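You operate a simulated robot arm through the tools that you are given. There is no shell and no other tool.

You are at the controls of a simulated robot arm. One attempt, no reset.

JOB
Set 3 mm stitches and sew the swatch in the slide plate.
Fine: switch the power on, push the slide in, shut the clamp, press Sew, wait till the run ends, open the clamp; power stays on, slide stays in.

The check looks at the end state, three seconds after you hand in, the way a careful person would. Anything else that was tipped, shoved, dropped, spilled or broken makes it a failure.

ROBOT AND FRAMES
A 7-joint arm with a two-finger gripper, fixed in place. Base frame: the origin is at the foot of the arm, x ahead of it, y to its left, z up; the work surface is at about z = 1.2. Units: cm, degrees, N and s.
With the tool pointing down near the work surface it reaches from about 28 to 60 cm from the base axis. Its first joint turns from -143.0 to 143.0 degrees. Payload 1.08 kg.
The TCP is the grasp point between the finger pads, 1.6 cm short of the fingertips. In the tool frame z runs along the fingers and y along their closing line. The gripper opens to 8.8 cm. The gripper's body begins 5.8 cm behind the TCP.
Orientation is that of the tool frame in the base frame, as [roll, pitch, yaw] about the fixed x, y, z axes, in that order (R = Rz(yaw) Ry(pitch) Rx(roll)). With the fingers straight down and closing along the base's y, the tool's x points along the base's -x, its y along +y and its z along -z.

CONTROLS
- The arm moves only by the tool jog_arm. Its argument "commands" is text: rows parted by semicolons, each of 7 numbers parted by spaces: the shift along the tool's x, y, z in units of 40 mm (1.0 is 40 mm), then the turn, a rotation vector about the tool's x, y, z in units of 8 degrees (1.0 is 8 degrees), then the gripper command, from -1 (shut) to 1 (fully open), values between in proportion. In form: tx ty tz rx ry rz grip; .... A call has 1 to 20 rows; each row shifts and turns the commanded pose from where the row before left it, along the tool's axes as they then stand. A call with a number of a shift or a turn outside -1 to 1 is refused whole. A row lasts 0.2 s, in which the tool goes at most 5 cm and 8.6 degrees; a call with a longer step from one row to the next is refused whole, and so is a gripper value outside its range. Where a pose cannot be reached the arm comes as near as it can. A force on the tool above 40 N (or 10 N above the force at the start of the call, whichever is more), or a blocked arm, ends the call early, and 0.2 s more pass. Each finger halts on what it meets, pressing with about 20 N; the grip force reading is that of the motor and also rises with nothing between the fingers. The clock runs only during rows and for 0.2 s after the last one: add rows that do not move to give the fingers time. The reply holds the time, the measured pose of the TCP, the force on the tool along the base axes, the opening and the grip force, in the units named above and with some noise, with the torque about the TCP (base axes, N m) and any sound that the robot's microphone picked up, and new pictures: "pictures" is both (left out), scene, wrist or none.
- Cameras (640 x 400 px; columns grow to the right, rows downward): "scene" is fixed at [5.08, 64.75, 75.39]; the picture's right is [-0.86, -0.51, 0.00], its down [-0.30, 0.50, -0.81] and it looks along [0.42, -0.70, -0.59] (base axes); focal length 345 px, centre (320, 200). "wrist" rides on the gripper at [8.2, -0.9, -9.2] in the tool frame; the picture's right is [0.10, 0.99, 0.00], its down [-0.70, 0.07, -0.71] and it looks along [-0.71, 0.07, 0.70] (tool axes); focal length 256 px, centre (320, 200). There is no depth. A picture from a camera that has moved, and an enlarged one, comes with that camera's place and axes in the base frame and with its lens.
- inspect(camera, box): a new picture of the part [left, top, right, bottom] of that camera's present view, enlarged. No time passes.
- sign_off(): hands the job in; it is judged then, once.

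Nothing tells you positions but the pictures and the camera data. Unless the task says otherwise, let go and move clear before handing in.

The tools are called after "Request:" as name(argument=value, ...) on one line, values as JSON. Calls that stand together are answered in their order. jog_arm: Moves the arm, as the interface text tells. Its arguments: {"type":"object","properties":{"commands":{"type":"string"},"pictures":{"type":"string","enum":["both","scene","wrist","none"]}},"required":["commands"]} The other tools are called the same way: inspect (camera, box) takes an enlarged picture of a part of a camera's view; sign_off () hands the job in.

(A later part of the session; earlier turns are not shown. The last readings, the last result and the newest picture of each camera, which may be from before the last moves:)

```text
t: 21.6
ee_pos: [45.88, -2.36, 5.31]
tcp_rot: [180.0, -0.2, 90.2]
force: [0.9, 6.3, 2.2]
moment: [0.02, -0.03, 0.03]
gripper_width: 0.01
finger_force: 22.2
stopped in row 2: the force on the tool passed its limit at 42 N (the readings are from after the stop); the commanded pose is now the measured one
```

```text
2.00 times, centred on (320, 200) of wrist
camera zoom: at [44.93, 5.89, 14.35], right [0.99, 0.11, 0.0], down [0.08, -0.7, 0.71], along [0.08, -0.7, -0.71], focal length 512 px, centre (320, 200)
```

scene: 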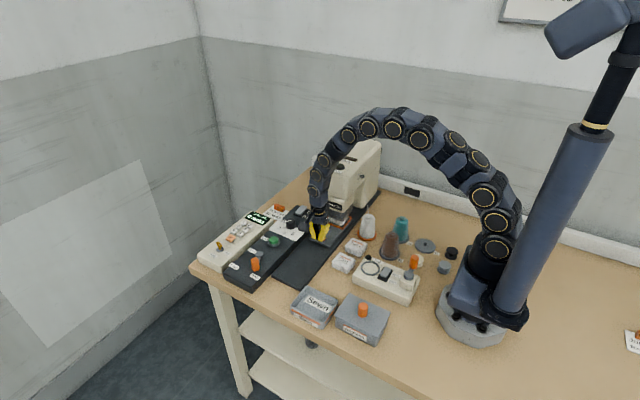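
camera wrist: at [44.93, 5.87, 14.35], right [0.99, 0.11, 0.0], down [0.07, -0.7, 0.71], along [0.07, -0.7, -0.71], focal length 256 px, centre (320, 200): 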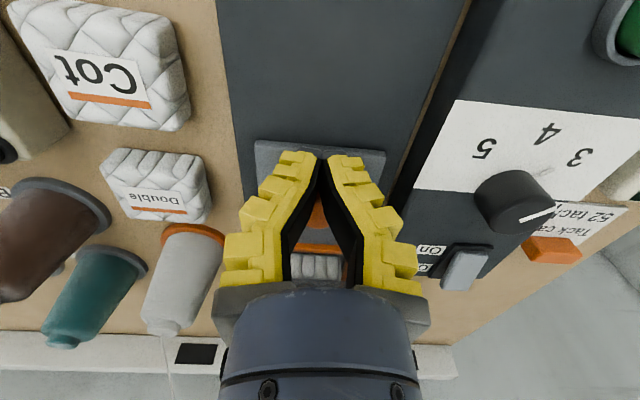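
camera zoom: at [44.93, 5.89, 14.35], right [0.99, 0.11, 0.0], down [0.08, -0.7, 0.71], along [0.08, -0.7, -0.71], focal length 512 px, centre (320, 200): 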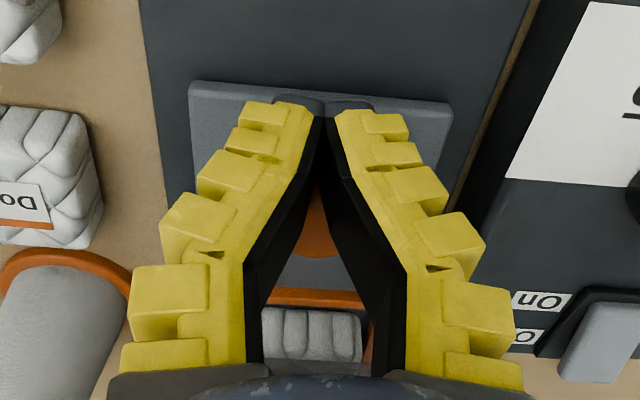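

The slide is hard against its stop with the swatch under the presser. I back off, rise and move to the near side of the clamp lever's handle.

Request:
jog_arm(commands="0.3 0 0 0 0 0 -1; 0.2 0 -0.7 0 0 0 -1; 0 0 -0.9 0 0 0 -1; 0.8 0.2 0 0 0 0 -1; 0.8 0.2 0 0 0 0 -1; 0.8 0.2 0 0 0 0 -1; 0.8 0.2 0 0 0 0 -1; 0.8 0.2 0 0 0 0 -1; 0.2 0.2 0 0 0 0 -1; 0 0 0 0 0 0 -1", pictures="both")

Request:
inspect(camera="scene", box=[210, 200, 350, 290])

Request:
inspect(camera="wrist", box=[240, 60, 480, 210])

```text
t: 23.8
ee_pos: [50.49, 16.58, 11.7]
tcp_rot: [-179.9, -0.3, 90.2]
force: [-0.1, -0.1, 0.8]
moment: [0.0, 0.0, -0.04]
gripper_width: 0.0
finger_force: 21.9
camera wrist: at [49.54, 24.68, 20.8], right [0.99, 0.11, 0.0], down [0.08, -0.7, 0.71], along [0.07, -0.7, -0.71], focal length 256 px, centre (320, 200)
```

scene: 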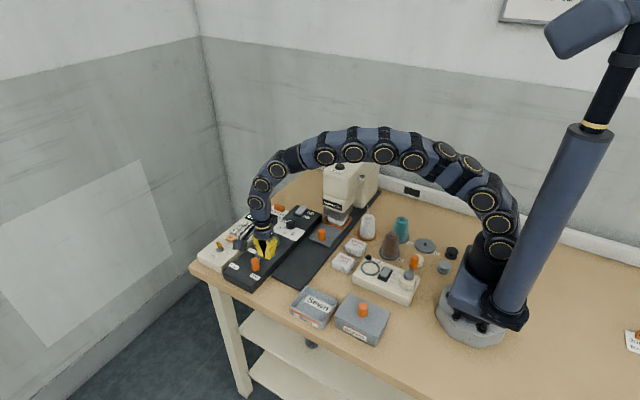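
wrist: 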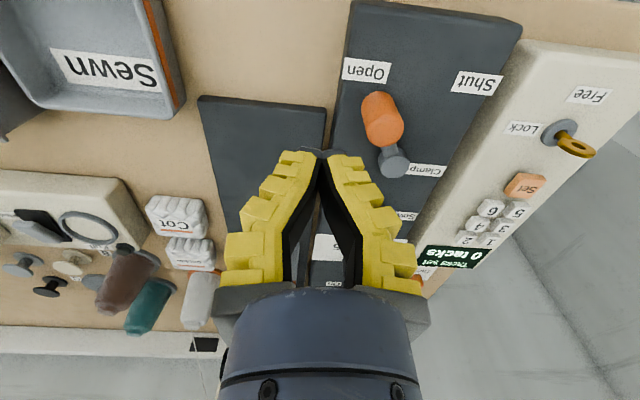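

```text
4.44 times, centred on (280, 245) of scene
camera zoom: at [5.08, 64.75, 75.39], right [-0.86, -0.51, 0.0], down [-0.3, 0.5, -0.81], along [0.42, -0.7, -0.59], focal length 1534 px, centre (498, 0)
```

zoom: 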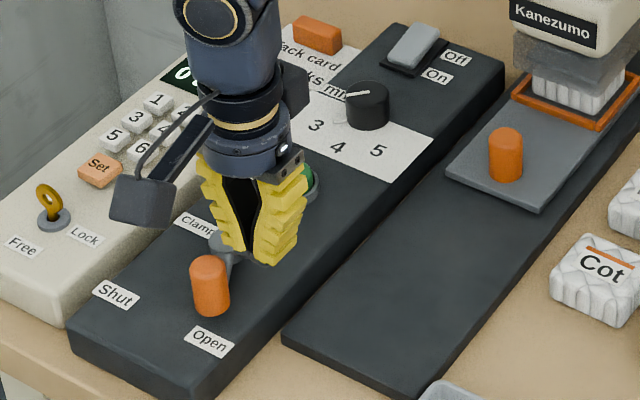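

```text
2.67 times, centred on (360, 135) of wrist
camera zoom: at [49.54, 24.68, 20.8], right [0.99, 0.11, 0.0], down [0.08, -0.7, 0.71], along [0.07, -0.7, -0.71], focal length 683 px, centre (213, 373)
```

zoom: 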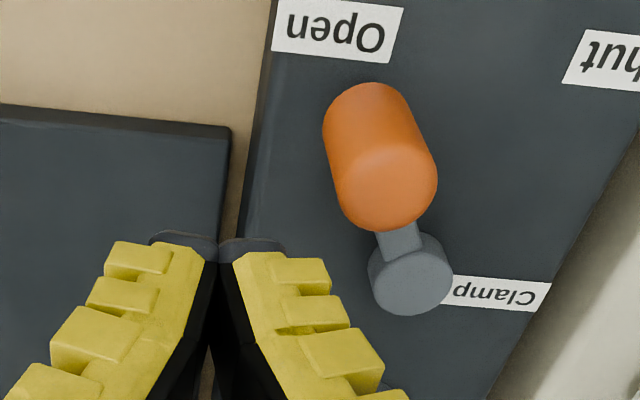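

The lever handle is at about (54.2, 17.2), top z≈7.1, pivot near (57, 12.7). I tilt the tool 16° outward for reach, drop beside the handle and start pushing it toward Shut.

Request:
jog_arm(commands="0 0 0 -1 0 0 -1; 0 0 0 -1 0 0 -1; 0.0875 -0.155 0.63 0 0 0 -1; 0.0875 -0.155 0.63 0 0 0 -1; 0 0 0 0 0 0 -1", pictures="both")

Request:
inspect(camera="scene", box=[210, 200, 350, 290])

Request:
inspect(camera="wrist", box=[240, 60, 480, 210])

```text
t: 25.0
ee_pos: [50.68, 17.1, 6.6]
tcp_rot: [164.0, -0.3, 90.2]
force: [-0.2, -0.4, -1.0]
moment: [0.02, 0.02, 0.01]
gripper_width: 0.03
finger_force: 22.0
camera wrist: at [47.2, 25.28, 15.08], right [0.96, 0.11, 0.27], down [-0.12, -0.7, 0.7], along [0.27, -0.7, -0.66], focal length 256 px, centre (320, 200)
```

scene: 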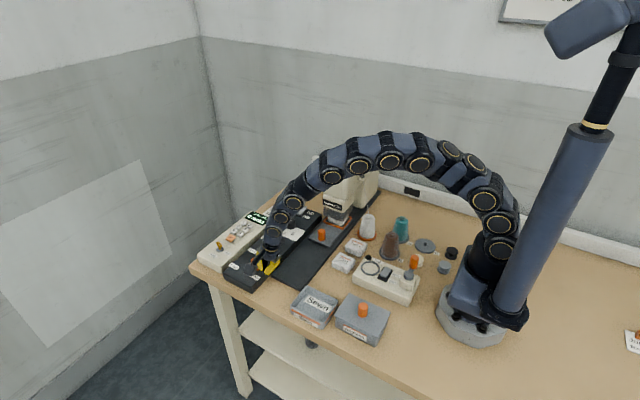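
wrist: 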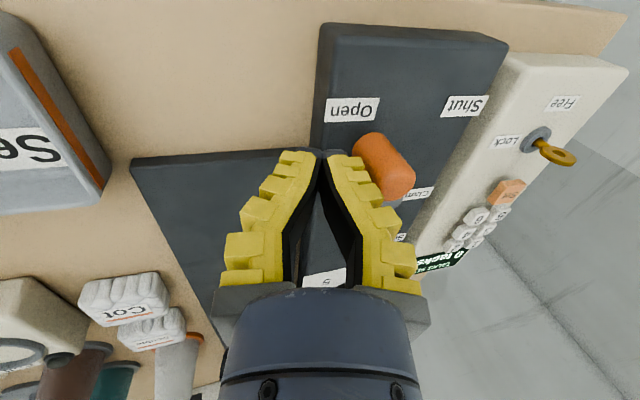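

```text
4.44 times, centred on (280, 245) of scene
camera zoom: at [5.08, 64.75, 75.39], right [-0.86, -0.51, 0.0], down [-0.3, 0.5, -0.81], along [0.42, -0.7, -0.59], focal length 1534 px, centre (498, 0)
```

zoom: 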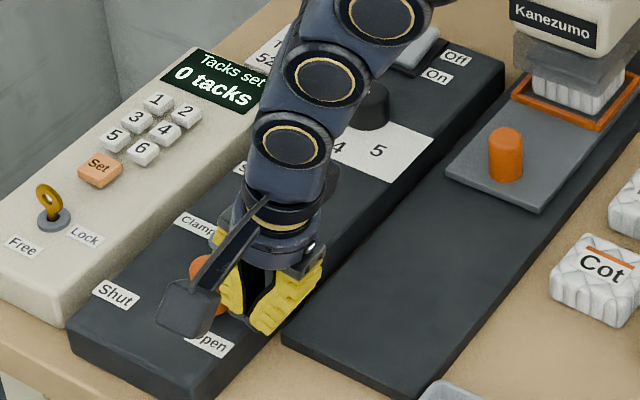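

```text
2.67 times, centred on (360, 135) of wrist
camera zoom: at [47.2, 25.28, 15.08], right [0.96, 0.11, 0.27], down [-0.12, -0.7, 0.7], along [0.27, -0.7, -0.66], focal length 683 px, centre (213, 373)
```

zoom: 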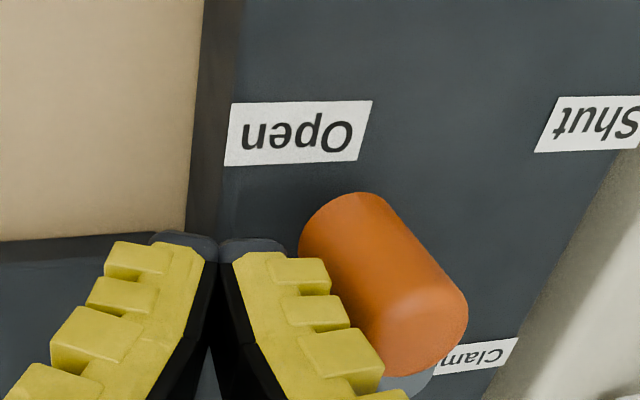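

The finger is level with the handle and beside it. I push it toward +x along its arc.

Request:
jog_arm(commands="0.03 0.24 0.069 0 0 0 -1; 0.03 0.24 0.069 0 0 0 -1; 0.03 0.24 0.069 0 0 0 -1; 0.03 0.24 0.069 0 0 0 -1; 0 0 0 0 0 0 -1", pictures="both")

Request:
inspect(camera="scene", box=[210, 200, 350, 290])

```text
t: 26.2
ee_pos: [54.69, 17.62, 6.44]
tcp_rot: [164.1, -0.1, 90.2]
force: [0.4, -0.4, 0.3]
moment: [0.0, 0.01, -0.02]
gripper_width: 0.0
finger_force: 21.3
camera wrist: at [51.28, 25.87, 15.08], right [0.96, 0.1, 0.27], down [-0.12, -0.7, 0.7], along [0.27, -0.7, -0.66], focal length 256 px, centre (320, 200)
```

scene: 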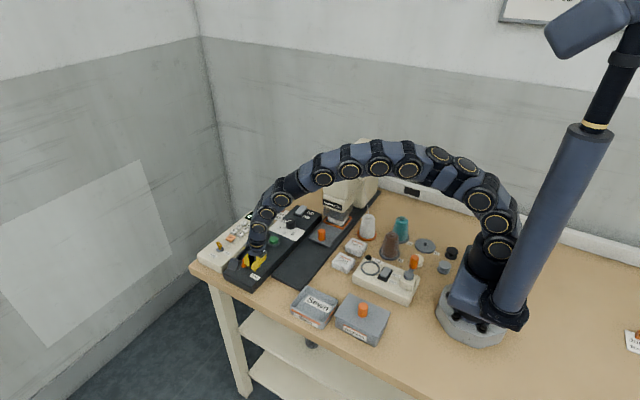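
wrist: 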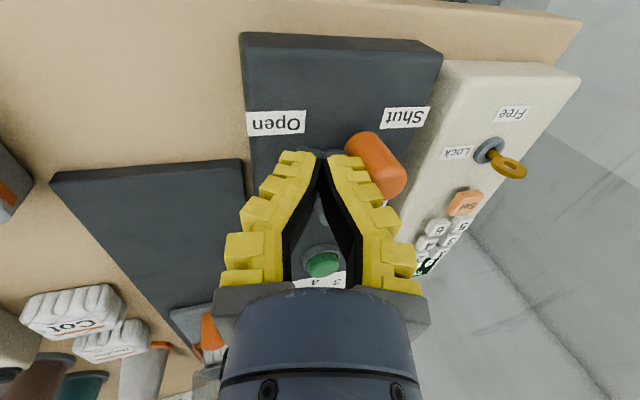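

```text
4.44 times, centred on (280, 245) of scene
camera zoom: at [5.08, 64.75, 75.39], right [-0.86, -0.51, 0.0], down [-0.3, 0.5, -0.81], along [0.42, -0.7, -0.59], focal length 1534 px, centre (498, 0)
```

zoom: 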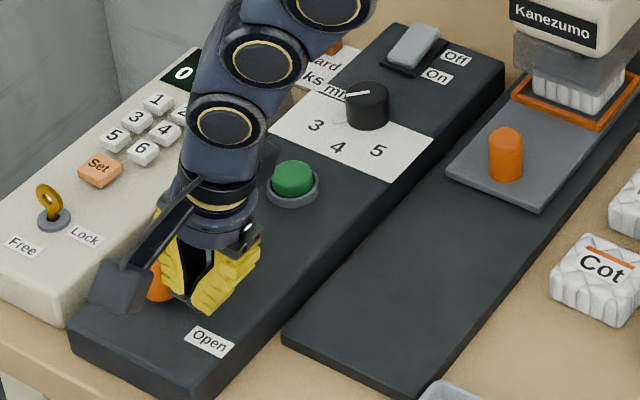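

The handle is past mid-way. I continue to the Shut stop.

Request:
jog_arm(commands="0 0.2 0.057 0 0 0 -1; -0.04 0.2 0.057 0 0 0 -1; -0.05 0.15 0.043 0 0 0 -1; -0.03 0.1 0.03 0 0 0 -1; 0 0 0 0 0 0 -1", pictures="both")

Request:
inspect(camera="scene", box=[210, 200, 350, 290])

```text
t: 27.2
ee_pos: [56.74, 17.43, 6.39]
tcp_rot: [165.1, 0.0, 90.3]
force: [-17.3, -2.2, 12.9]
moment: [-0.04, -0.15, -0.07]
gripper_width: 0.0
finger_force: 21.9
stopped in row 4: the force on the tool passed its limit at 47 N (the readings are from after the stop); the commanded pose is now the measured one
camera wrist: at [53.47, 25.64, 14.94], right [0.96, 0.11, 0.26], down [-0.11, -0.7, 0.7], along [0.26, -0.7, -0.66], focal length 256 px, centre (320, 200)
```

scene: 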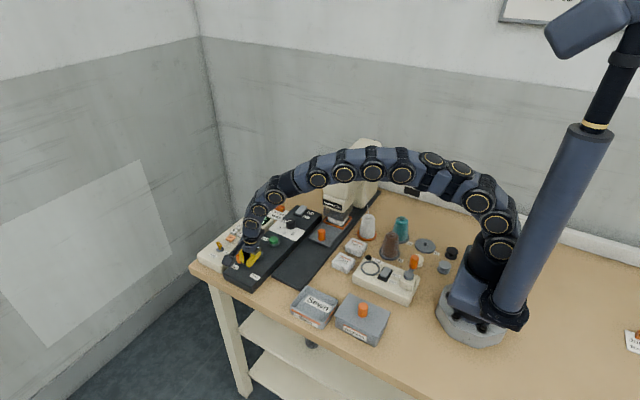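
wrist: 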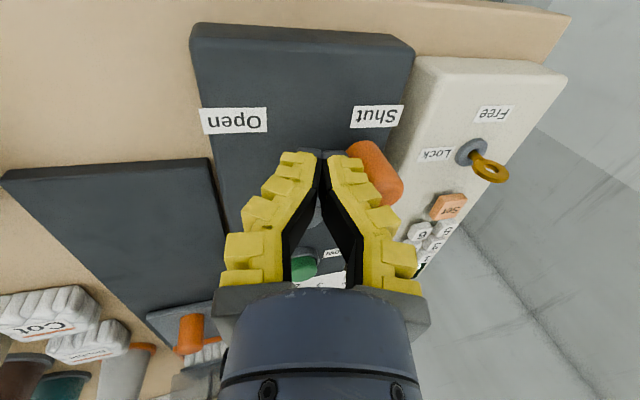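

```text
4.44 times, centred on (280, 245) of scene
camera zoom: at [5.08, 64.75, 75.39], right [-0.86, -0.51, 0.0], down [-0.3, 0.5, -0.81], along [0.42, -0.7, -0.59], focal length 1534 px, centre (498, 0)
```

zoom: 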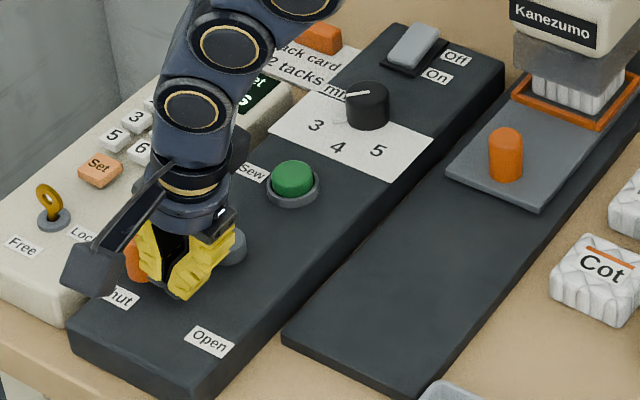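

The lever hit a firm stop. I back off, rise, and check that it's really at Shut and the presser came down.

Request:
jog_arm(commands="0 -0.3 -0.086 0 0 0 -1; 0 0.15 -0.55 0 0 0 -1; 0 0.2 -0.8 0 0 0 -1; -0.5 -0.2 -0.5 1 0 0 -1; -0.5 -0.2 -0.3 1 0 0 -1; 0 0 0 0 0 0 -1", pictures="both")

Request:
inspect(camera="scene", box=[210, 200, 350, 290])

Request:
inspect(camera="scene", box=[310, 180, 390, 240])

```text
t: 28.6
ee_pos: [53.41, 13.41, 14.85]
tcp_rot: [-179.1, 0.0, 90.4]
force: [0.7, 0.2, -0.1]
moment: [-0.01, -0.01, 0.04]
gripper_width: 0.0
finger_force: 22.0
camera wrist: at [52.57, 21.63, 23.94], right [0.99, 0.11, -0.01], down [0.09, -0.7, 0.71], along [0.07, -0.7, -0.71], focal length 256 px, centre (320, 200)
```

scene: 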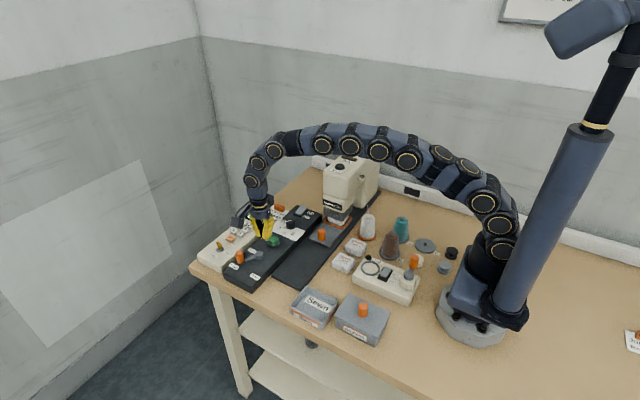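
wrist: 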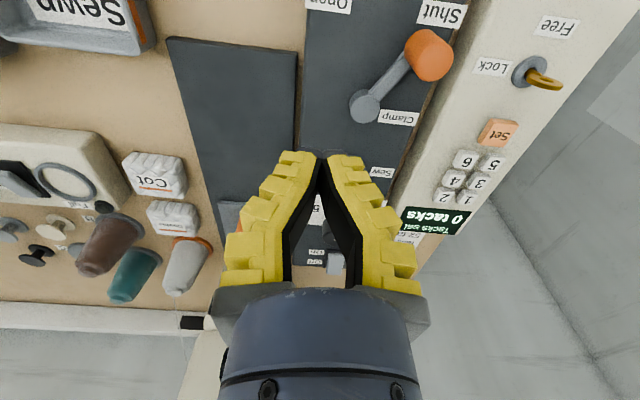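

```text
4.44 times, centred on (280, 245) of scene
camera zoom: at [5.08, 64.75, 75.39], right [-0.86, -0.51, 0.0], down [-0.3, 0.5, -0.81], along [0.42, -0.7, -0.59], focal length 1534 px, centre (498, 0)
```

zoom: 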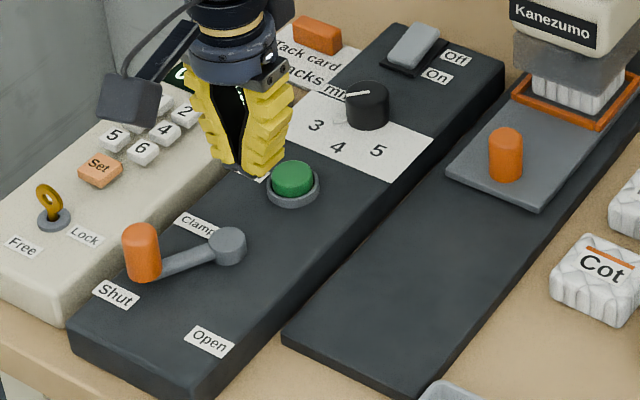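

```text
6.67 times, centred on (350, 210) of scene
camera zoom: at [5.08, 64.75, 75.39], right [-0.86, -0.51, 0.0], down [-0.3, 0.5, -0.81], along [0.42, -0.7, -0.59], focal length 2301 px, centre (120, 133)
```

zoom: 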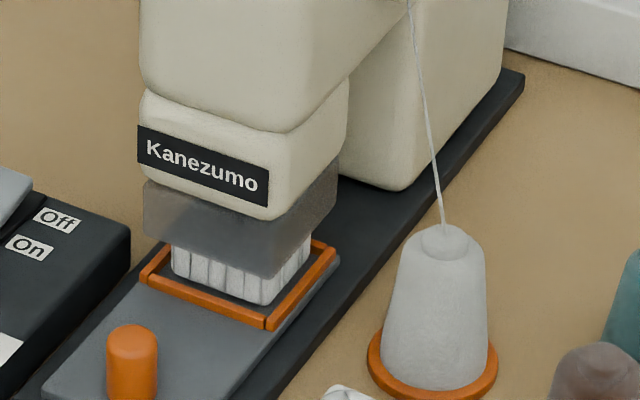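

The lever is at Shut and the slide is still in. Now I move over the green Sew button at about (57.0, 5.65).

Request:
jog_arm(commands="-0.65 0.3 0 -0.11 0 0 -1; -0.65 0.3 0 0 0 0 -1; -0.64 0.3 0 0 0 0 -1; 0 0 0.7 0 0 0 -1; 0 0 0.7 0 0 0 -1; 0 0 0 0 0 0 -1", pictures="both")

Request:
inspect(camera="scene", box=[230, 190, 330, 270])

Request:
inspect(camera="wrist", box=[240, 60, 440, 185])

```text
t: 30.0
ee_pos: [56.98, 5.66, 9.19]
tcp_rot: [179.9, 0.0, 90.3]
force: [-0.1, 0.1, 0.4]
moment: [0.0, -0.01, 0.0]
gripper_width: 0.02
finger_force: 21.9
camera wrist: at [56.08, 13.94, 18.24], right [0.99, 0.11, 0.0], down [0.08, -0.7, 0.71], along [0.08, -0.7, -0.71], focal length 256 px, centre (320, 200)
```

scene: 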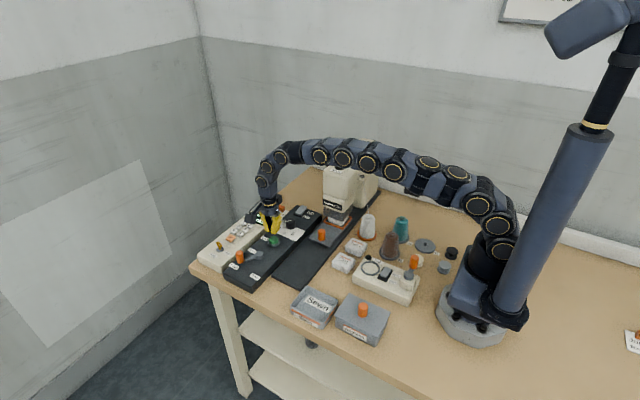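
wrist: 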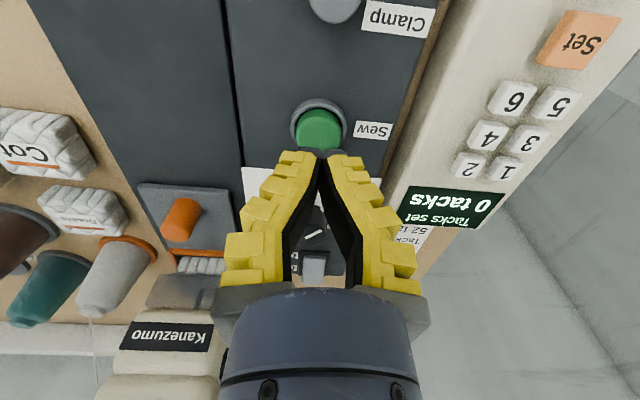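

```text
5.00 times, centred on (280, 230) of scene
camera zoom: at [5.08, 64.75, 75.39], right [-0.86, -0.51, 0.0], down [-0.3, 0.5, -0.81], along [0.42, -0.7, -0.59], focal length 1726 px, centre (520, 50)
```

zoom: 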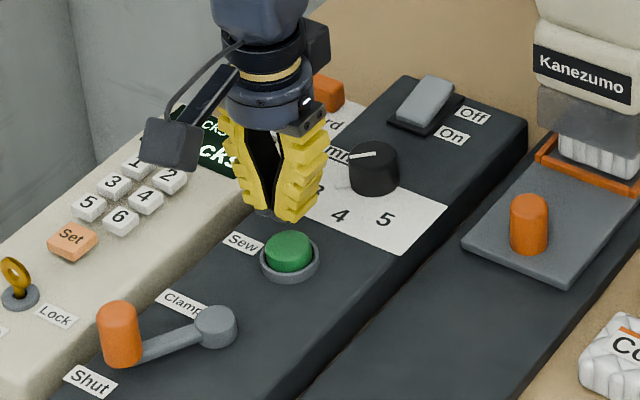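

```text
3.20 times, centred on (340, 122) of wrist
camera zoom: at [56.08, 13.94, 18.24], right [0.99, 0.11, 0.0], down [0.08, -0.7, 0.71], along [0.08, -0.7, -0.71], focal length 819 px, centre (256, 448)
```

zoom: 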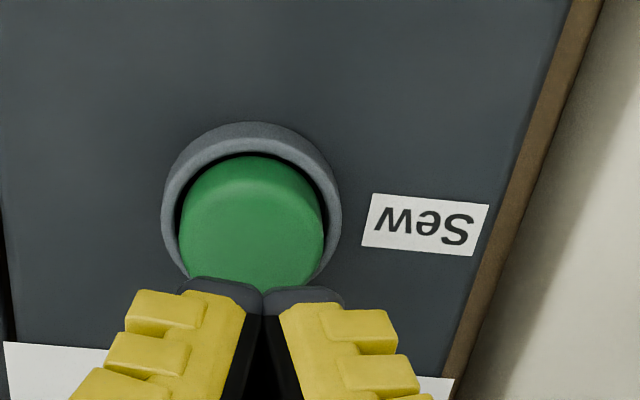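

The fingertips are above the Sew button. I press it down in small steps.

Request:
jog_arm(commands="0.05 -0.02 0.55 0 0 0 -1; 0 0 0.08 0 0 0 -1; 0 0 0.08 0 0 0 -1; 0 0 0.08 0 0 0 -1; 0 0 0.06 0 0 0 -1; 0 0 0.05 0 0 0 -1", pictures="both")

Request:
inspect(camera="scene", box=[310, 130, 400, 240])

```text
t: 31.4
ee_pos: [57.06, 5.88, 5.6]
tcp_rot: [179.7, -0.1, 90.4]
force: [-1.3, 2.5, 7.4]
moment: [0.01, 0.05, -0.03]
gripper_width: 0.59
finger_force: 22.0
heard: click
camera wrist: at [56.04, 14.1, 14.74], right [0.99, 0.11, 0.0], down [0.07, -0.7, 0.71], along [0.08, -0.7, -0.71], focal length 256 px, centre (320, 200)
```

scene: 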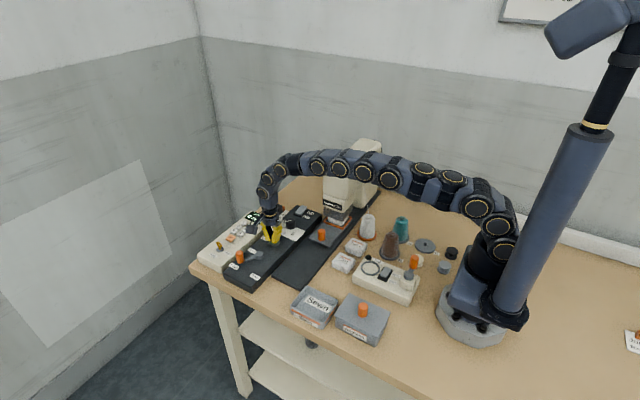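
wrist: 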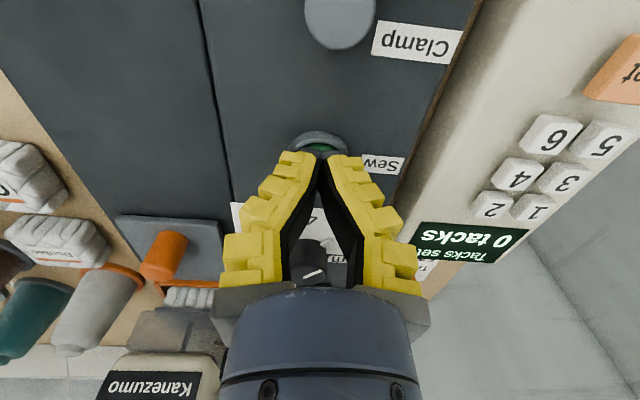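

```text
3.64 times, centred on (355, 185) of scene
camera zoom: at [5.08, 64.75, 75.39], right [-0.86, -0.51, 0.0], down [-0.3, 0.5, -0.81], along [0.42, -0.7, -0.59], focal length 1255 px, centre (193, 254)
```

zoom: 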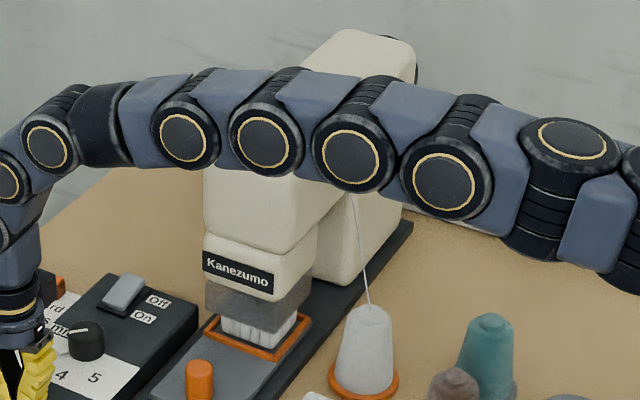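

The button clicked. I lift off and watch the Run/Done lamps.

Request:
jog_arm(commands="0 0 -0.5 0 0 0 -1; 0 0 -0.8 0 0 0 -1; 0.5 0 -0.8 0 0 0 -1; 0.5 0 -0.5 0 0 0 -1; 0 0 0 0 0 0 -1", pictures="both")

Request:
inspect(camera="scene", box=[310, 130, 400, 240])

Request:
inspect(camera="scene", box=[210, 190, 330, 290])

```text
t: 32.6
ee_pos: [56.94, 9.83, 15.92]
tcp_rot: [179.9, 0.0, 90.3]
force: [-1.0, 0.4, 0.4]
moment: [0.0, 0.02, -0.02]
gripper_width: 0.01
finger_force: 22.4
camera wrist: at [56.01, 18.11, 25.01], right [0.99, 0.11, 0.0], down [0.08, -0.7, 0.71], along [0.08, -0.7, -0.71], focal length 256 px, centre (320, 200)
```

scene: 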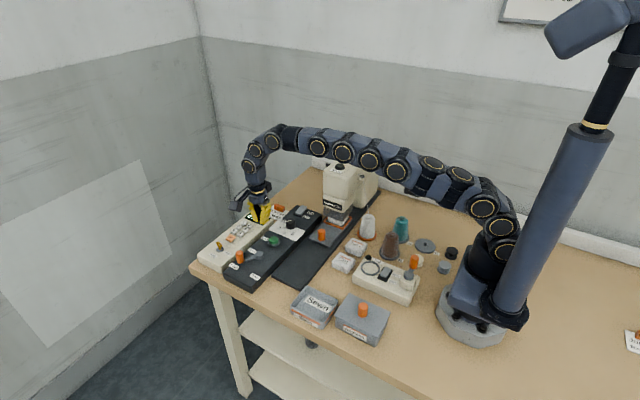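
wrist: 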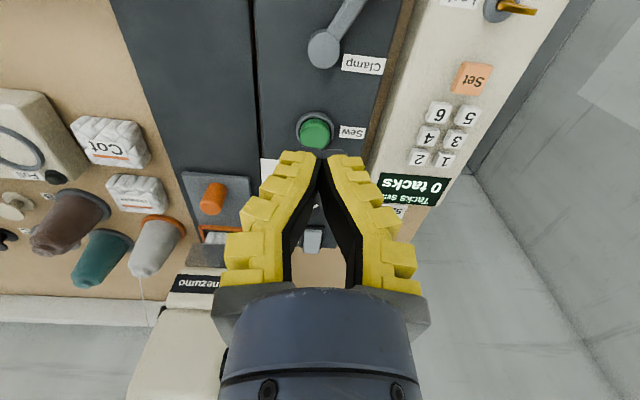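

```text
3.64 times, centred on (355, 185) of scene
camera zoom: at [5.08, 64.75, 75.39], right [-0.86, -0.51, 0.0], down [-0.3, 0.5, -0.81], along [0.42, -0.7, -0.59], focal length 1255 px, centre (193, 254)
```

zoom: 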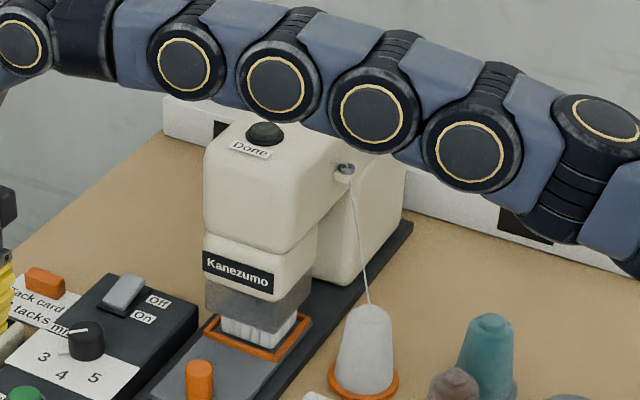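

```text
4.00 times, centred on (270, 240) of scene
camera zoom: at [5.08, 64.75, 75.39], right [-0.86, -0.51, 0.0], down [-0.3, 0.5, -0.81], along [0.42, -0.7, -0.59], focal length 1380 px, centre (520, 40)
```

zoom: 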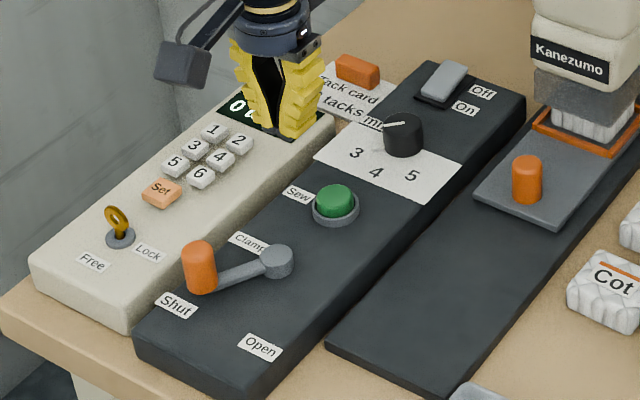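

Done is still dark, and the Run lamp is hidden behind the arm. I move the arm aside to see both lamps.

Request:
jog_arm(commands="0.7 -0.6 -0.2 0 0 0 -1; 0.7 -0.6 -0.2 0 0 0 -1; 0.7 -0.6 -0.2 0 0 0 -1; 0 0 0 0 0 0 -1; 0 0 0 0 0 0 -1", pictures="scene")

Request:
inspect(camera="scene", box=[310, 130, 400, 240])

```text
t: 33.8
ee_pos: [49.71, 18.16, 18.38]
tcp_rot: [179.9, 0.1, 90.3]
force: [0.5, 0.1, 0.4]
moment: [0.01, -0.01, 0.01]
gripper_width: 0.0
finger_force: 22.1
```

scene: 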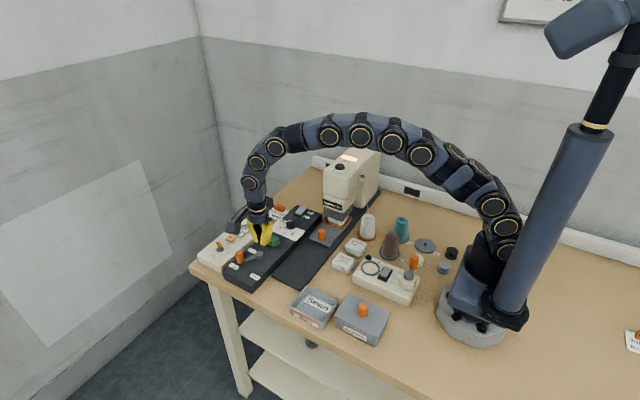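

```text
3.64 times, centred on (355, 185) of scene
camera zoom: at [5.08, 64.75, 75.39], right [-0.86, -0.51, 0.0], down [-0.3, 0.5, -0.81], along [0.42, -0.7, -0.59], focal length 1255 px, centre (193, 254)
```

zoom: 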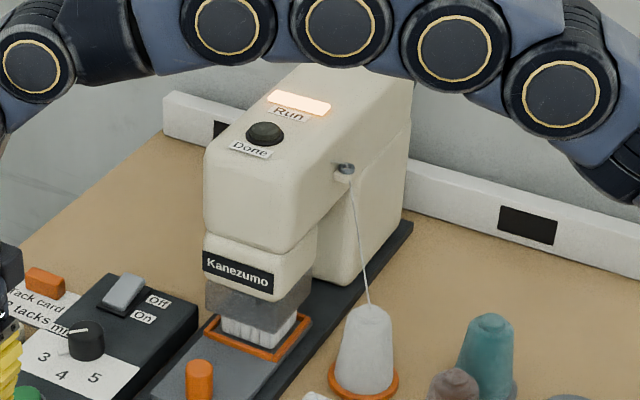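

Run is lit, so the machine is sewing. I wait and watch for Done.

Request:
jog_arm(commands="0 0 0 0 0 0 -1; 0 0 0 0 0 0 -1; 0 0 0 0 0 0 -1; 0 0 0 0 0 0 -1; 0 0 0 0 0 0 -1; 0 0 0 0 0 0 -1; 0 0 0 0 0 0 -1; 0 0 0 0 0 0 -1; 0 0 0 0 0 0 -1; 0 0 0 0 0 0 -1; 0 0 0 0 0 0 -1; 0 0 0 0 0 0 -1; 0 0 0 0 0 0 -1; 0 0 0 0 0 0 -1; 0 0 0 0 0 0 -1; 0 0 0 0 0 0 -1; 0 0 0 0 0 0 -1; 0 0 0 0 0 0 -1; 0 0 0 0 0 0 -1; 0 0 0 0 0 0 -1", pictures="both")

Request:
inspect(camera="scene", box=[310, 130, 400, 240])

Request:
inspect(camera="wrist", box=[300, 0, 560, 160])

```text
t: 38.0
ee_pos: [49.81, 18.24, 18.31]
tcp_rot: [179.9, 0.0, 90.3]
force: [0.1, -0.5, 0.6]
moment: [-0.02, 0.0, 0.02]
gripper_width: 0.0
finger_force: 21.8
camera wrist: at [48.83, 26.39, 27.4], right [0.99, 0.11, 0.0], down [0.08, -0.7, 0.71], along [0.08, -0.7, -0.71], focal length 256 px, centre (320, 200)
```

scene: 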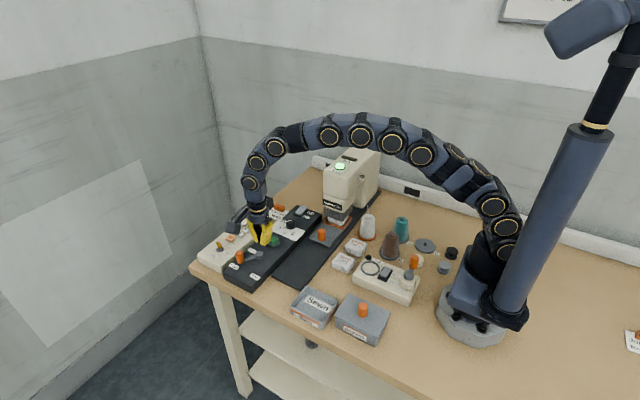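
wrist: 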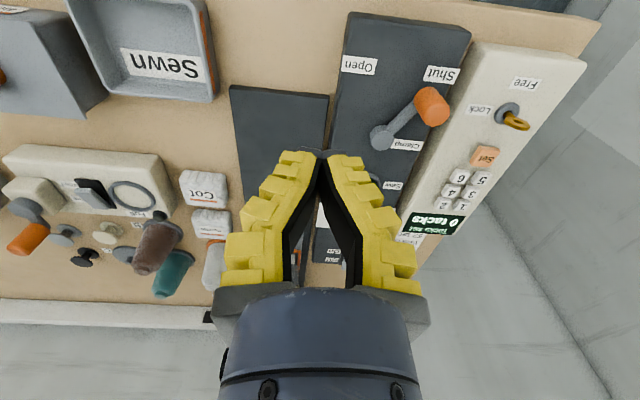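

```text
3.64 times, centred on (355, 185) of scene
camera zoom: at [5.08, 64.75, 75.39], right [-0.86, -0.51, 0.0], down [-0.3, 0.5, -0.81], along [0.42, -0.7, -0.59], focal length 1255 px, centre (193, 254)
```

zoom: 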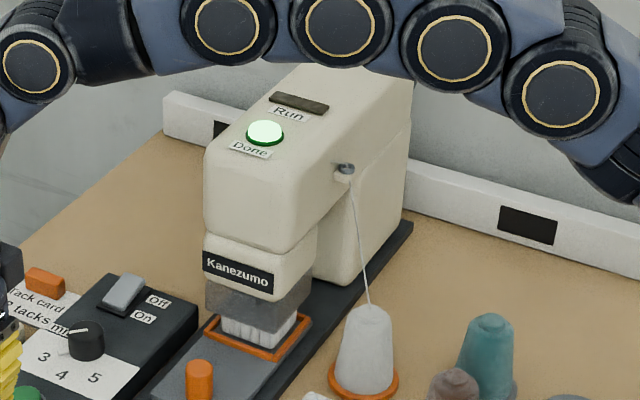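

```text
2.46 times, centred on (430, 80) of wrist
camera zoom: at [48.83, 26.39, 27.4], right [0.99, 0.11, 0.0], down [0.08, -0.7, 0.71], along [0.08, -0.7, -0.71], focal length 630 px, centre (49, 495)
```

zoom: 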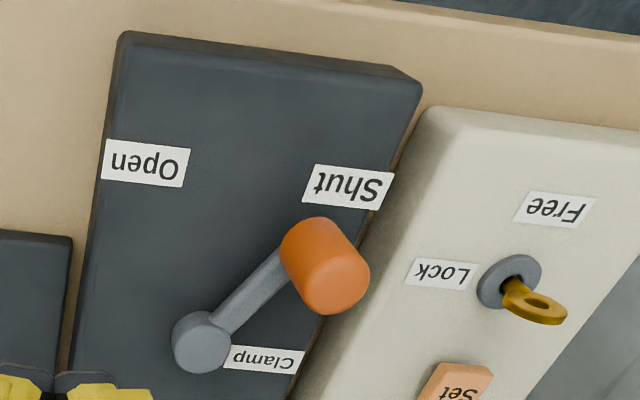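

Done is lit and Run is off: the run has ended. Now I prepare to open the clamp: tilt outward 16°, half-open the fingers and hover over the handle at about (59.6, 17.3).

Request:
jog_arm(commands="0 0 0 -1 0 0 -0.2; 0 0 0 -1 0 0 -0.2; -0.06 0.697 0.503 0 0 0 -0.2; -0.06 0.697 0.503 0 0 0 -0.2; -0.06 0.697 0.503 0 0 0 -0.2; 0 0 0 0 0 0 -0.2", pictures="both")

Request:
inspect(camera="scene", box=[200, 190, 320, 280])

Request:
inspect(camera="wrist", box=[220, 40, 440, 180])

```text
t: 39.4
ee_pos: [59.23, 17.47, 14.84]
tcp_rot: [163.9, 0.0, 90.4]
force: [0.2, -0.6, -0.3]
moment: [-0.01, 0.02, 0.01]
gripper_width: 4.0
finger_force: 3.7
camera wrist: at [55.74, 25.7, 23.36], right [0.95, 0.11, 0.28], down [-0.12, -0.7, 0.7], along [0.27, -0.7, -0.66], focal length 256 px, centre (320, 200)
```

scene: 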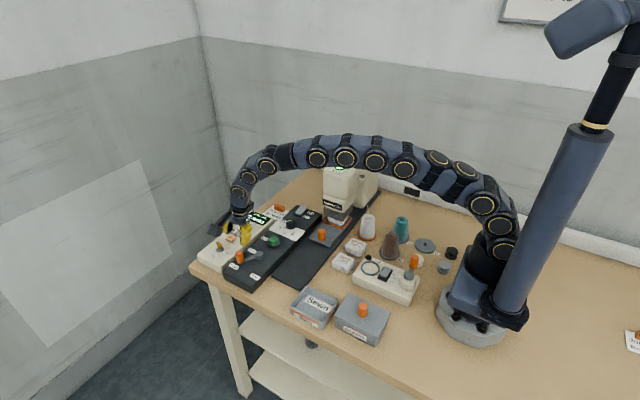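
wrist: 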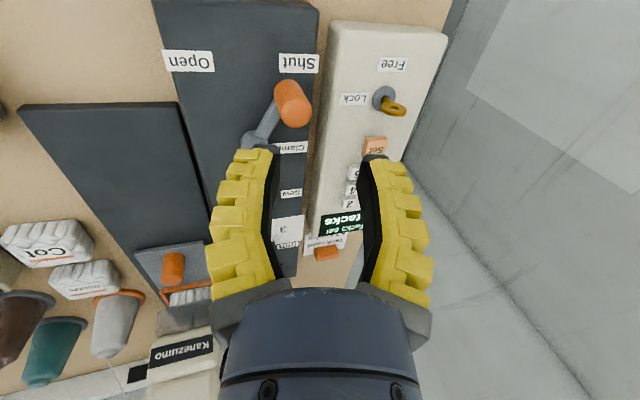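

```text
4.44 times, centred on (260, 235) of scene
camera zoom: at [5.08, 64.75, 75.39], right [-0.86, -0.51, 0.0], down [-0.3, 0.5, -0.81], along [0.42, -0.7, -0.59], focal length 1534 px, centre (587, 44)
```

zoom: 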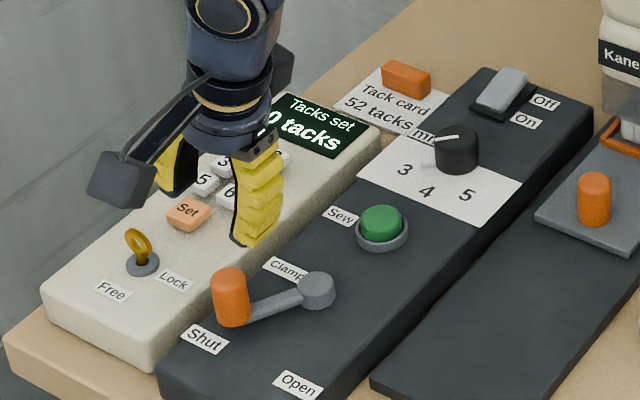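

```text
2.86 times, centred on (330, 110) of wrist
camera zoom: at [55.74, 25.7, 23.36], right [0.95, 0.11, 0.28], down [-0.12, -0.7, 0.7], along [0.27, -0.7, -0.66], focal length 731 px, centre (291, 457)
```

zoom: 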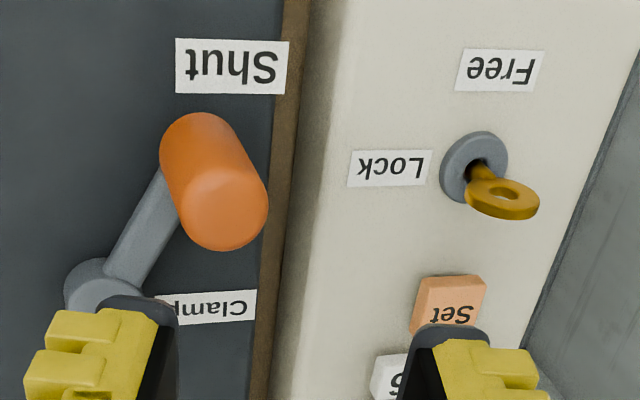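

The handle is centred between the open fingers in plan. I descend halfway and check.

Request:
jog_arm(commands="-0.02 -0.1225 0.5175 0 0 0 -0.2; 0 -0.1225 0.5175 0 0 0 -0.2; 0 0 0 0 0 0 -0.2", pictures="both")

Request:
inspect(camera="scene", box=[200, 190, 320, 280])

Request:
inspect(camera="wrist", box=[220, 60, 440, 200])

```text
t: 40.2
ee_pos: [59.46, 17.43, 10.58]
tcp_rot: [163.9, 0.1, 90.3]
force: [-0.1, 0.7, 0.5]
moment: [0.01, -0.01, -0.02]
gripper_width: 4.02
finger_force: 3.4
camera wrist: at [55.98, 25.56, 19.14], right [0.95, 0.11, 0.28], down [-0.12, -0.7, 0.7], along [0.27, -0.7, -0.66], focal length 256 px, centre (320, 200)
```

scene: 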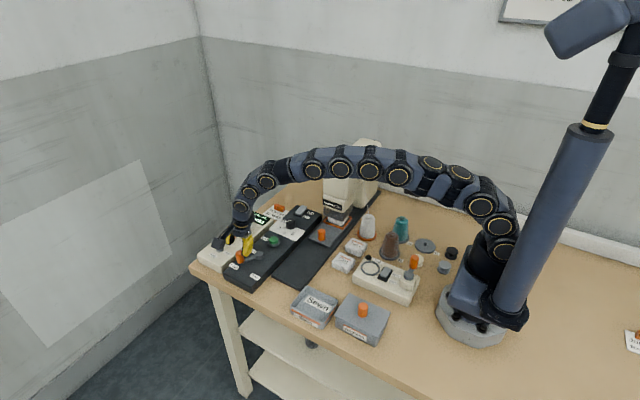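
wrist: 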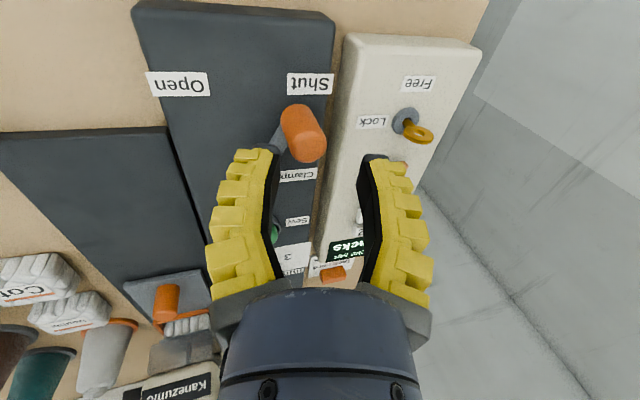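

```text
4.44 times, centred on (260, 235) of scene
camera zoom: at [5.08, 64.75, 75.39], right [-0.86, -0.51, 0.0], down [-0.3, 0.5, -0.81], along [0.42, -0.7, -0.59], focal length 1534 px, centre (587, 44)
```

zoom: 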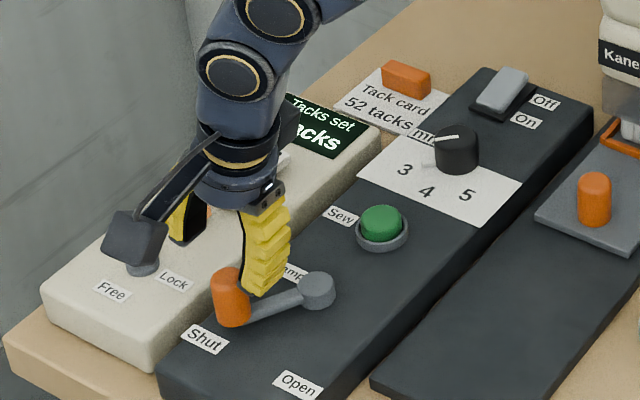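

```text
2.86 times, centred on (330, 130) of wrist
camera zoom: at [55.98, 25.56, 19.14], right [0.95, 0.11, 0.28], down [-0.12, -0.7, 0.7], along [0.27, -0.7, -0.66], focal length 731 px, centre (291, 400)
```

zoom: 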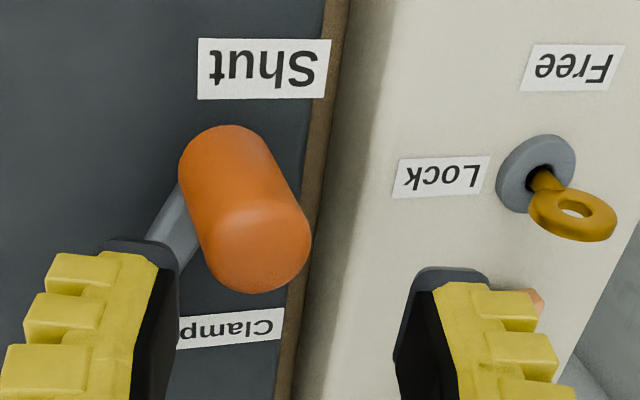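

The geometry lines up; the handle will end up centred between the fingers. I finish the descent.

Request:
jog_arm(commands="0 -0.1225 0.5175 0 0 0 -0.2; 0 -0.12 0.47 0 0 0 -0.2; 0 0 0 0 0 0 -0.2", pictures="both")

Request:
inspect(camera="scene", box=[200, 190, 320, 280])

Request:
inspect(camera="wrist", box=[220, 60, 440, 200])

```text
t: 41.0
ee_pos: [59.68, 17.31, 6.64]
tcp_rot: [163.9, 0.1, 90.3]
force: [0.9, 0.4, -0.5]
moment: [0.02, 0.05, 0.01]
gripper_width: 4.02
finger_force: 3.6
camera wrist: at [56.22, 25.57, 15.15], right [0.96, 0.11, 0.28], down [-0.12, -0.7, 0.7], along [0.27, -0.7, -0.66], focal length 256 px, centre (320, 200)
```

scene: 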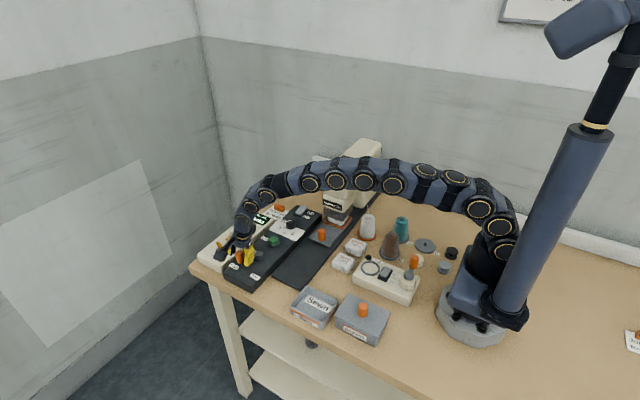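
wrist: 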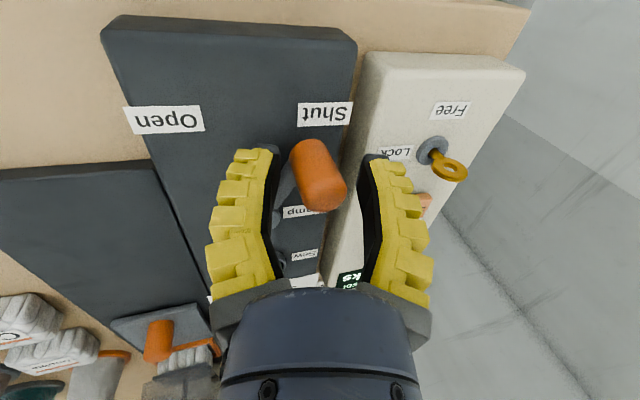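

```text
4.44 times, centred on (260, 235) of scene
camera zoom: at [5.08, 64.75, 75.39], right [-0.86, -0.51, 0.0], down [-0.3, 0.5, -0.81], along [0.42, -0.7, -0.59], focal length 1534 px, centre (587, 44)
```

zoom: 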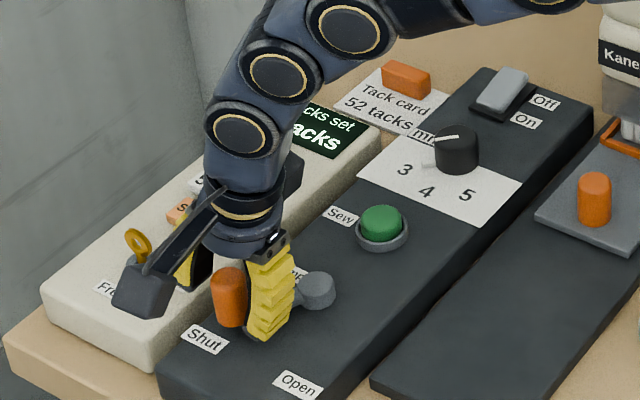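

```text
2.86 times, centred on (330, 130) of wrist
camera zoom: at [56.22, 25.57, 15.15], right [0.96, 0.11, 0.28], down [-0.12, -0.7, 0.7], along [0.27, -0.7, -0.66], focal length 731 px, centre (291, 400)
```

zoom: 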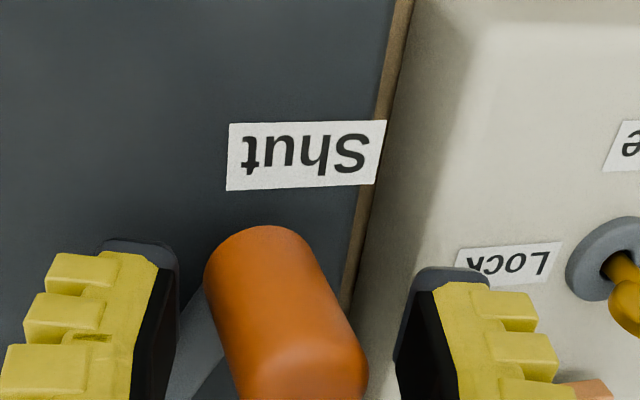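

The handle is between the fingers. I close to a loose cage around it and pull toward Open.

Request:
jog_arm(commands="0 0 0 0 0 0 -0.45; 0 0 0 0 0 0 -0.45; 0.04 -0.24 -0.069 0 0 0 -0.45; 0.04 -0.24 -0.069 0 0 0 -0.45; 0.03 -0.24 -0.069 0 0 0 -0.45; 0 -0.24 -0.069 0 0 0 -0.45; 0 0 0 0 0 0 -0.45", pictures="both")

Request:
inspect(camera="scene", box=[200, 190, 320, 280])

Request:
inspect(camera="wrist", box=[220, 60, 440, 200])

```text
t: 42.6
ee_pos: [55.62, 17.87, 6.61]
tcp_rot: [163.9, 0.0, 90.3]
force: [0.0, 0.0, -0.5]
moment: [0.01, 0.03, -0.04]
gripper_width: 2.94
finger_force: 3.3
camera wrist: at [52.2, 26.1, 15.1], right [0.96, 0.11, 0.28], down [-0.12, -0.7, 0.7], along [0.27, -0.7, -0.66], focal length 256 px, centre (320, 200)
```

scene: 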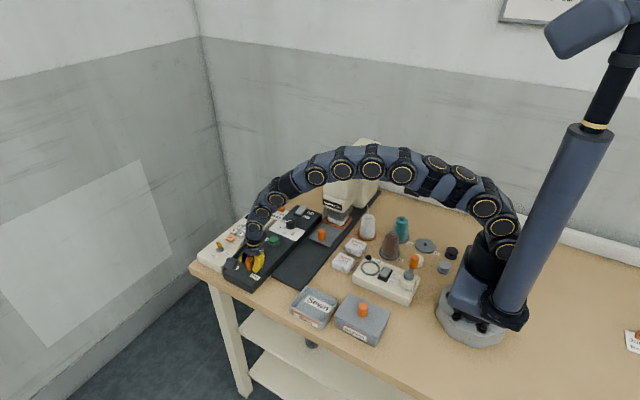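
wrist: 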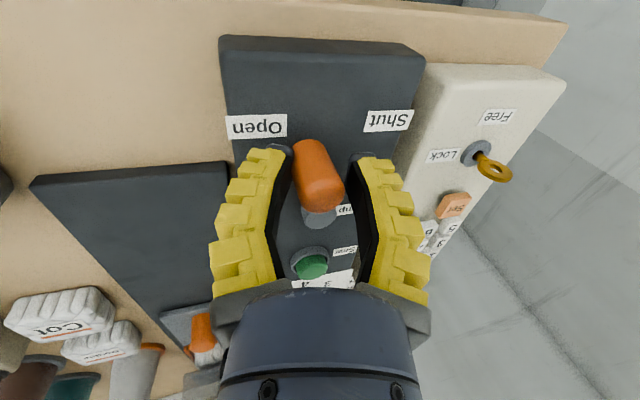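

```text
4.44 times, centred on (260, 235) of scene
camera zoom: at [5.08, 64.75, 75.39], right [-0.86, -0.51, 0.0], down [-0.3, 0.5, -0.81], along [0.42, -0.7, -0.59], focal length 1534 px, centre (587, 44)
```

zoom: 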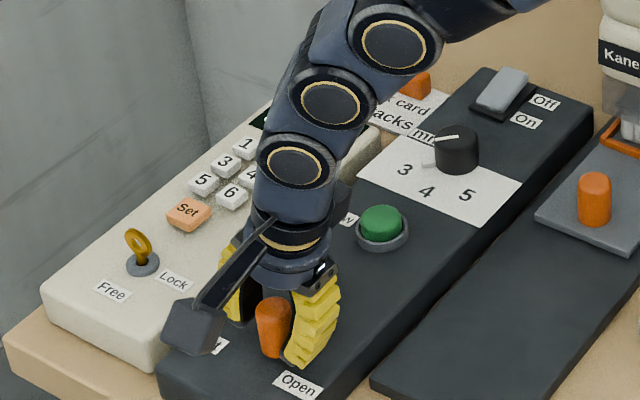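

```text
2.86 times, centred on (330, 130) of wrist
camera zoom: at [52.2, 26.1, 15.1], right [0.96, 0.11, 0.28], down [-0.12, -0.7, 0.7], along [0.27, -0.7, -0.66], focal length 731 px, centre (291, 400)
```

zoom: 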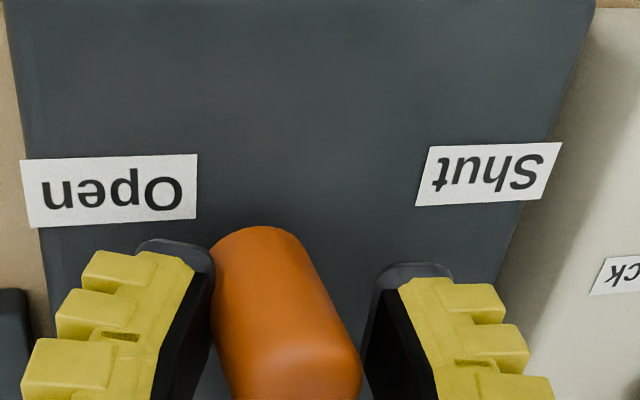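

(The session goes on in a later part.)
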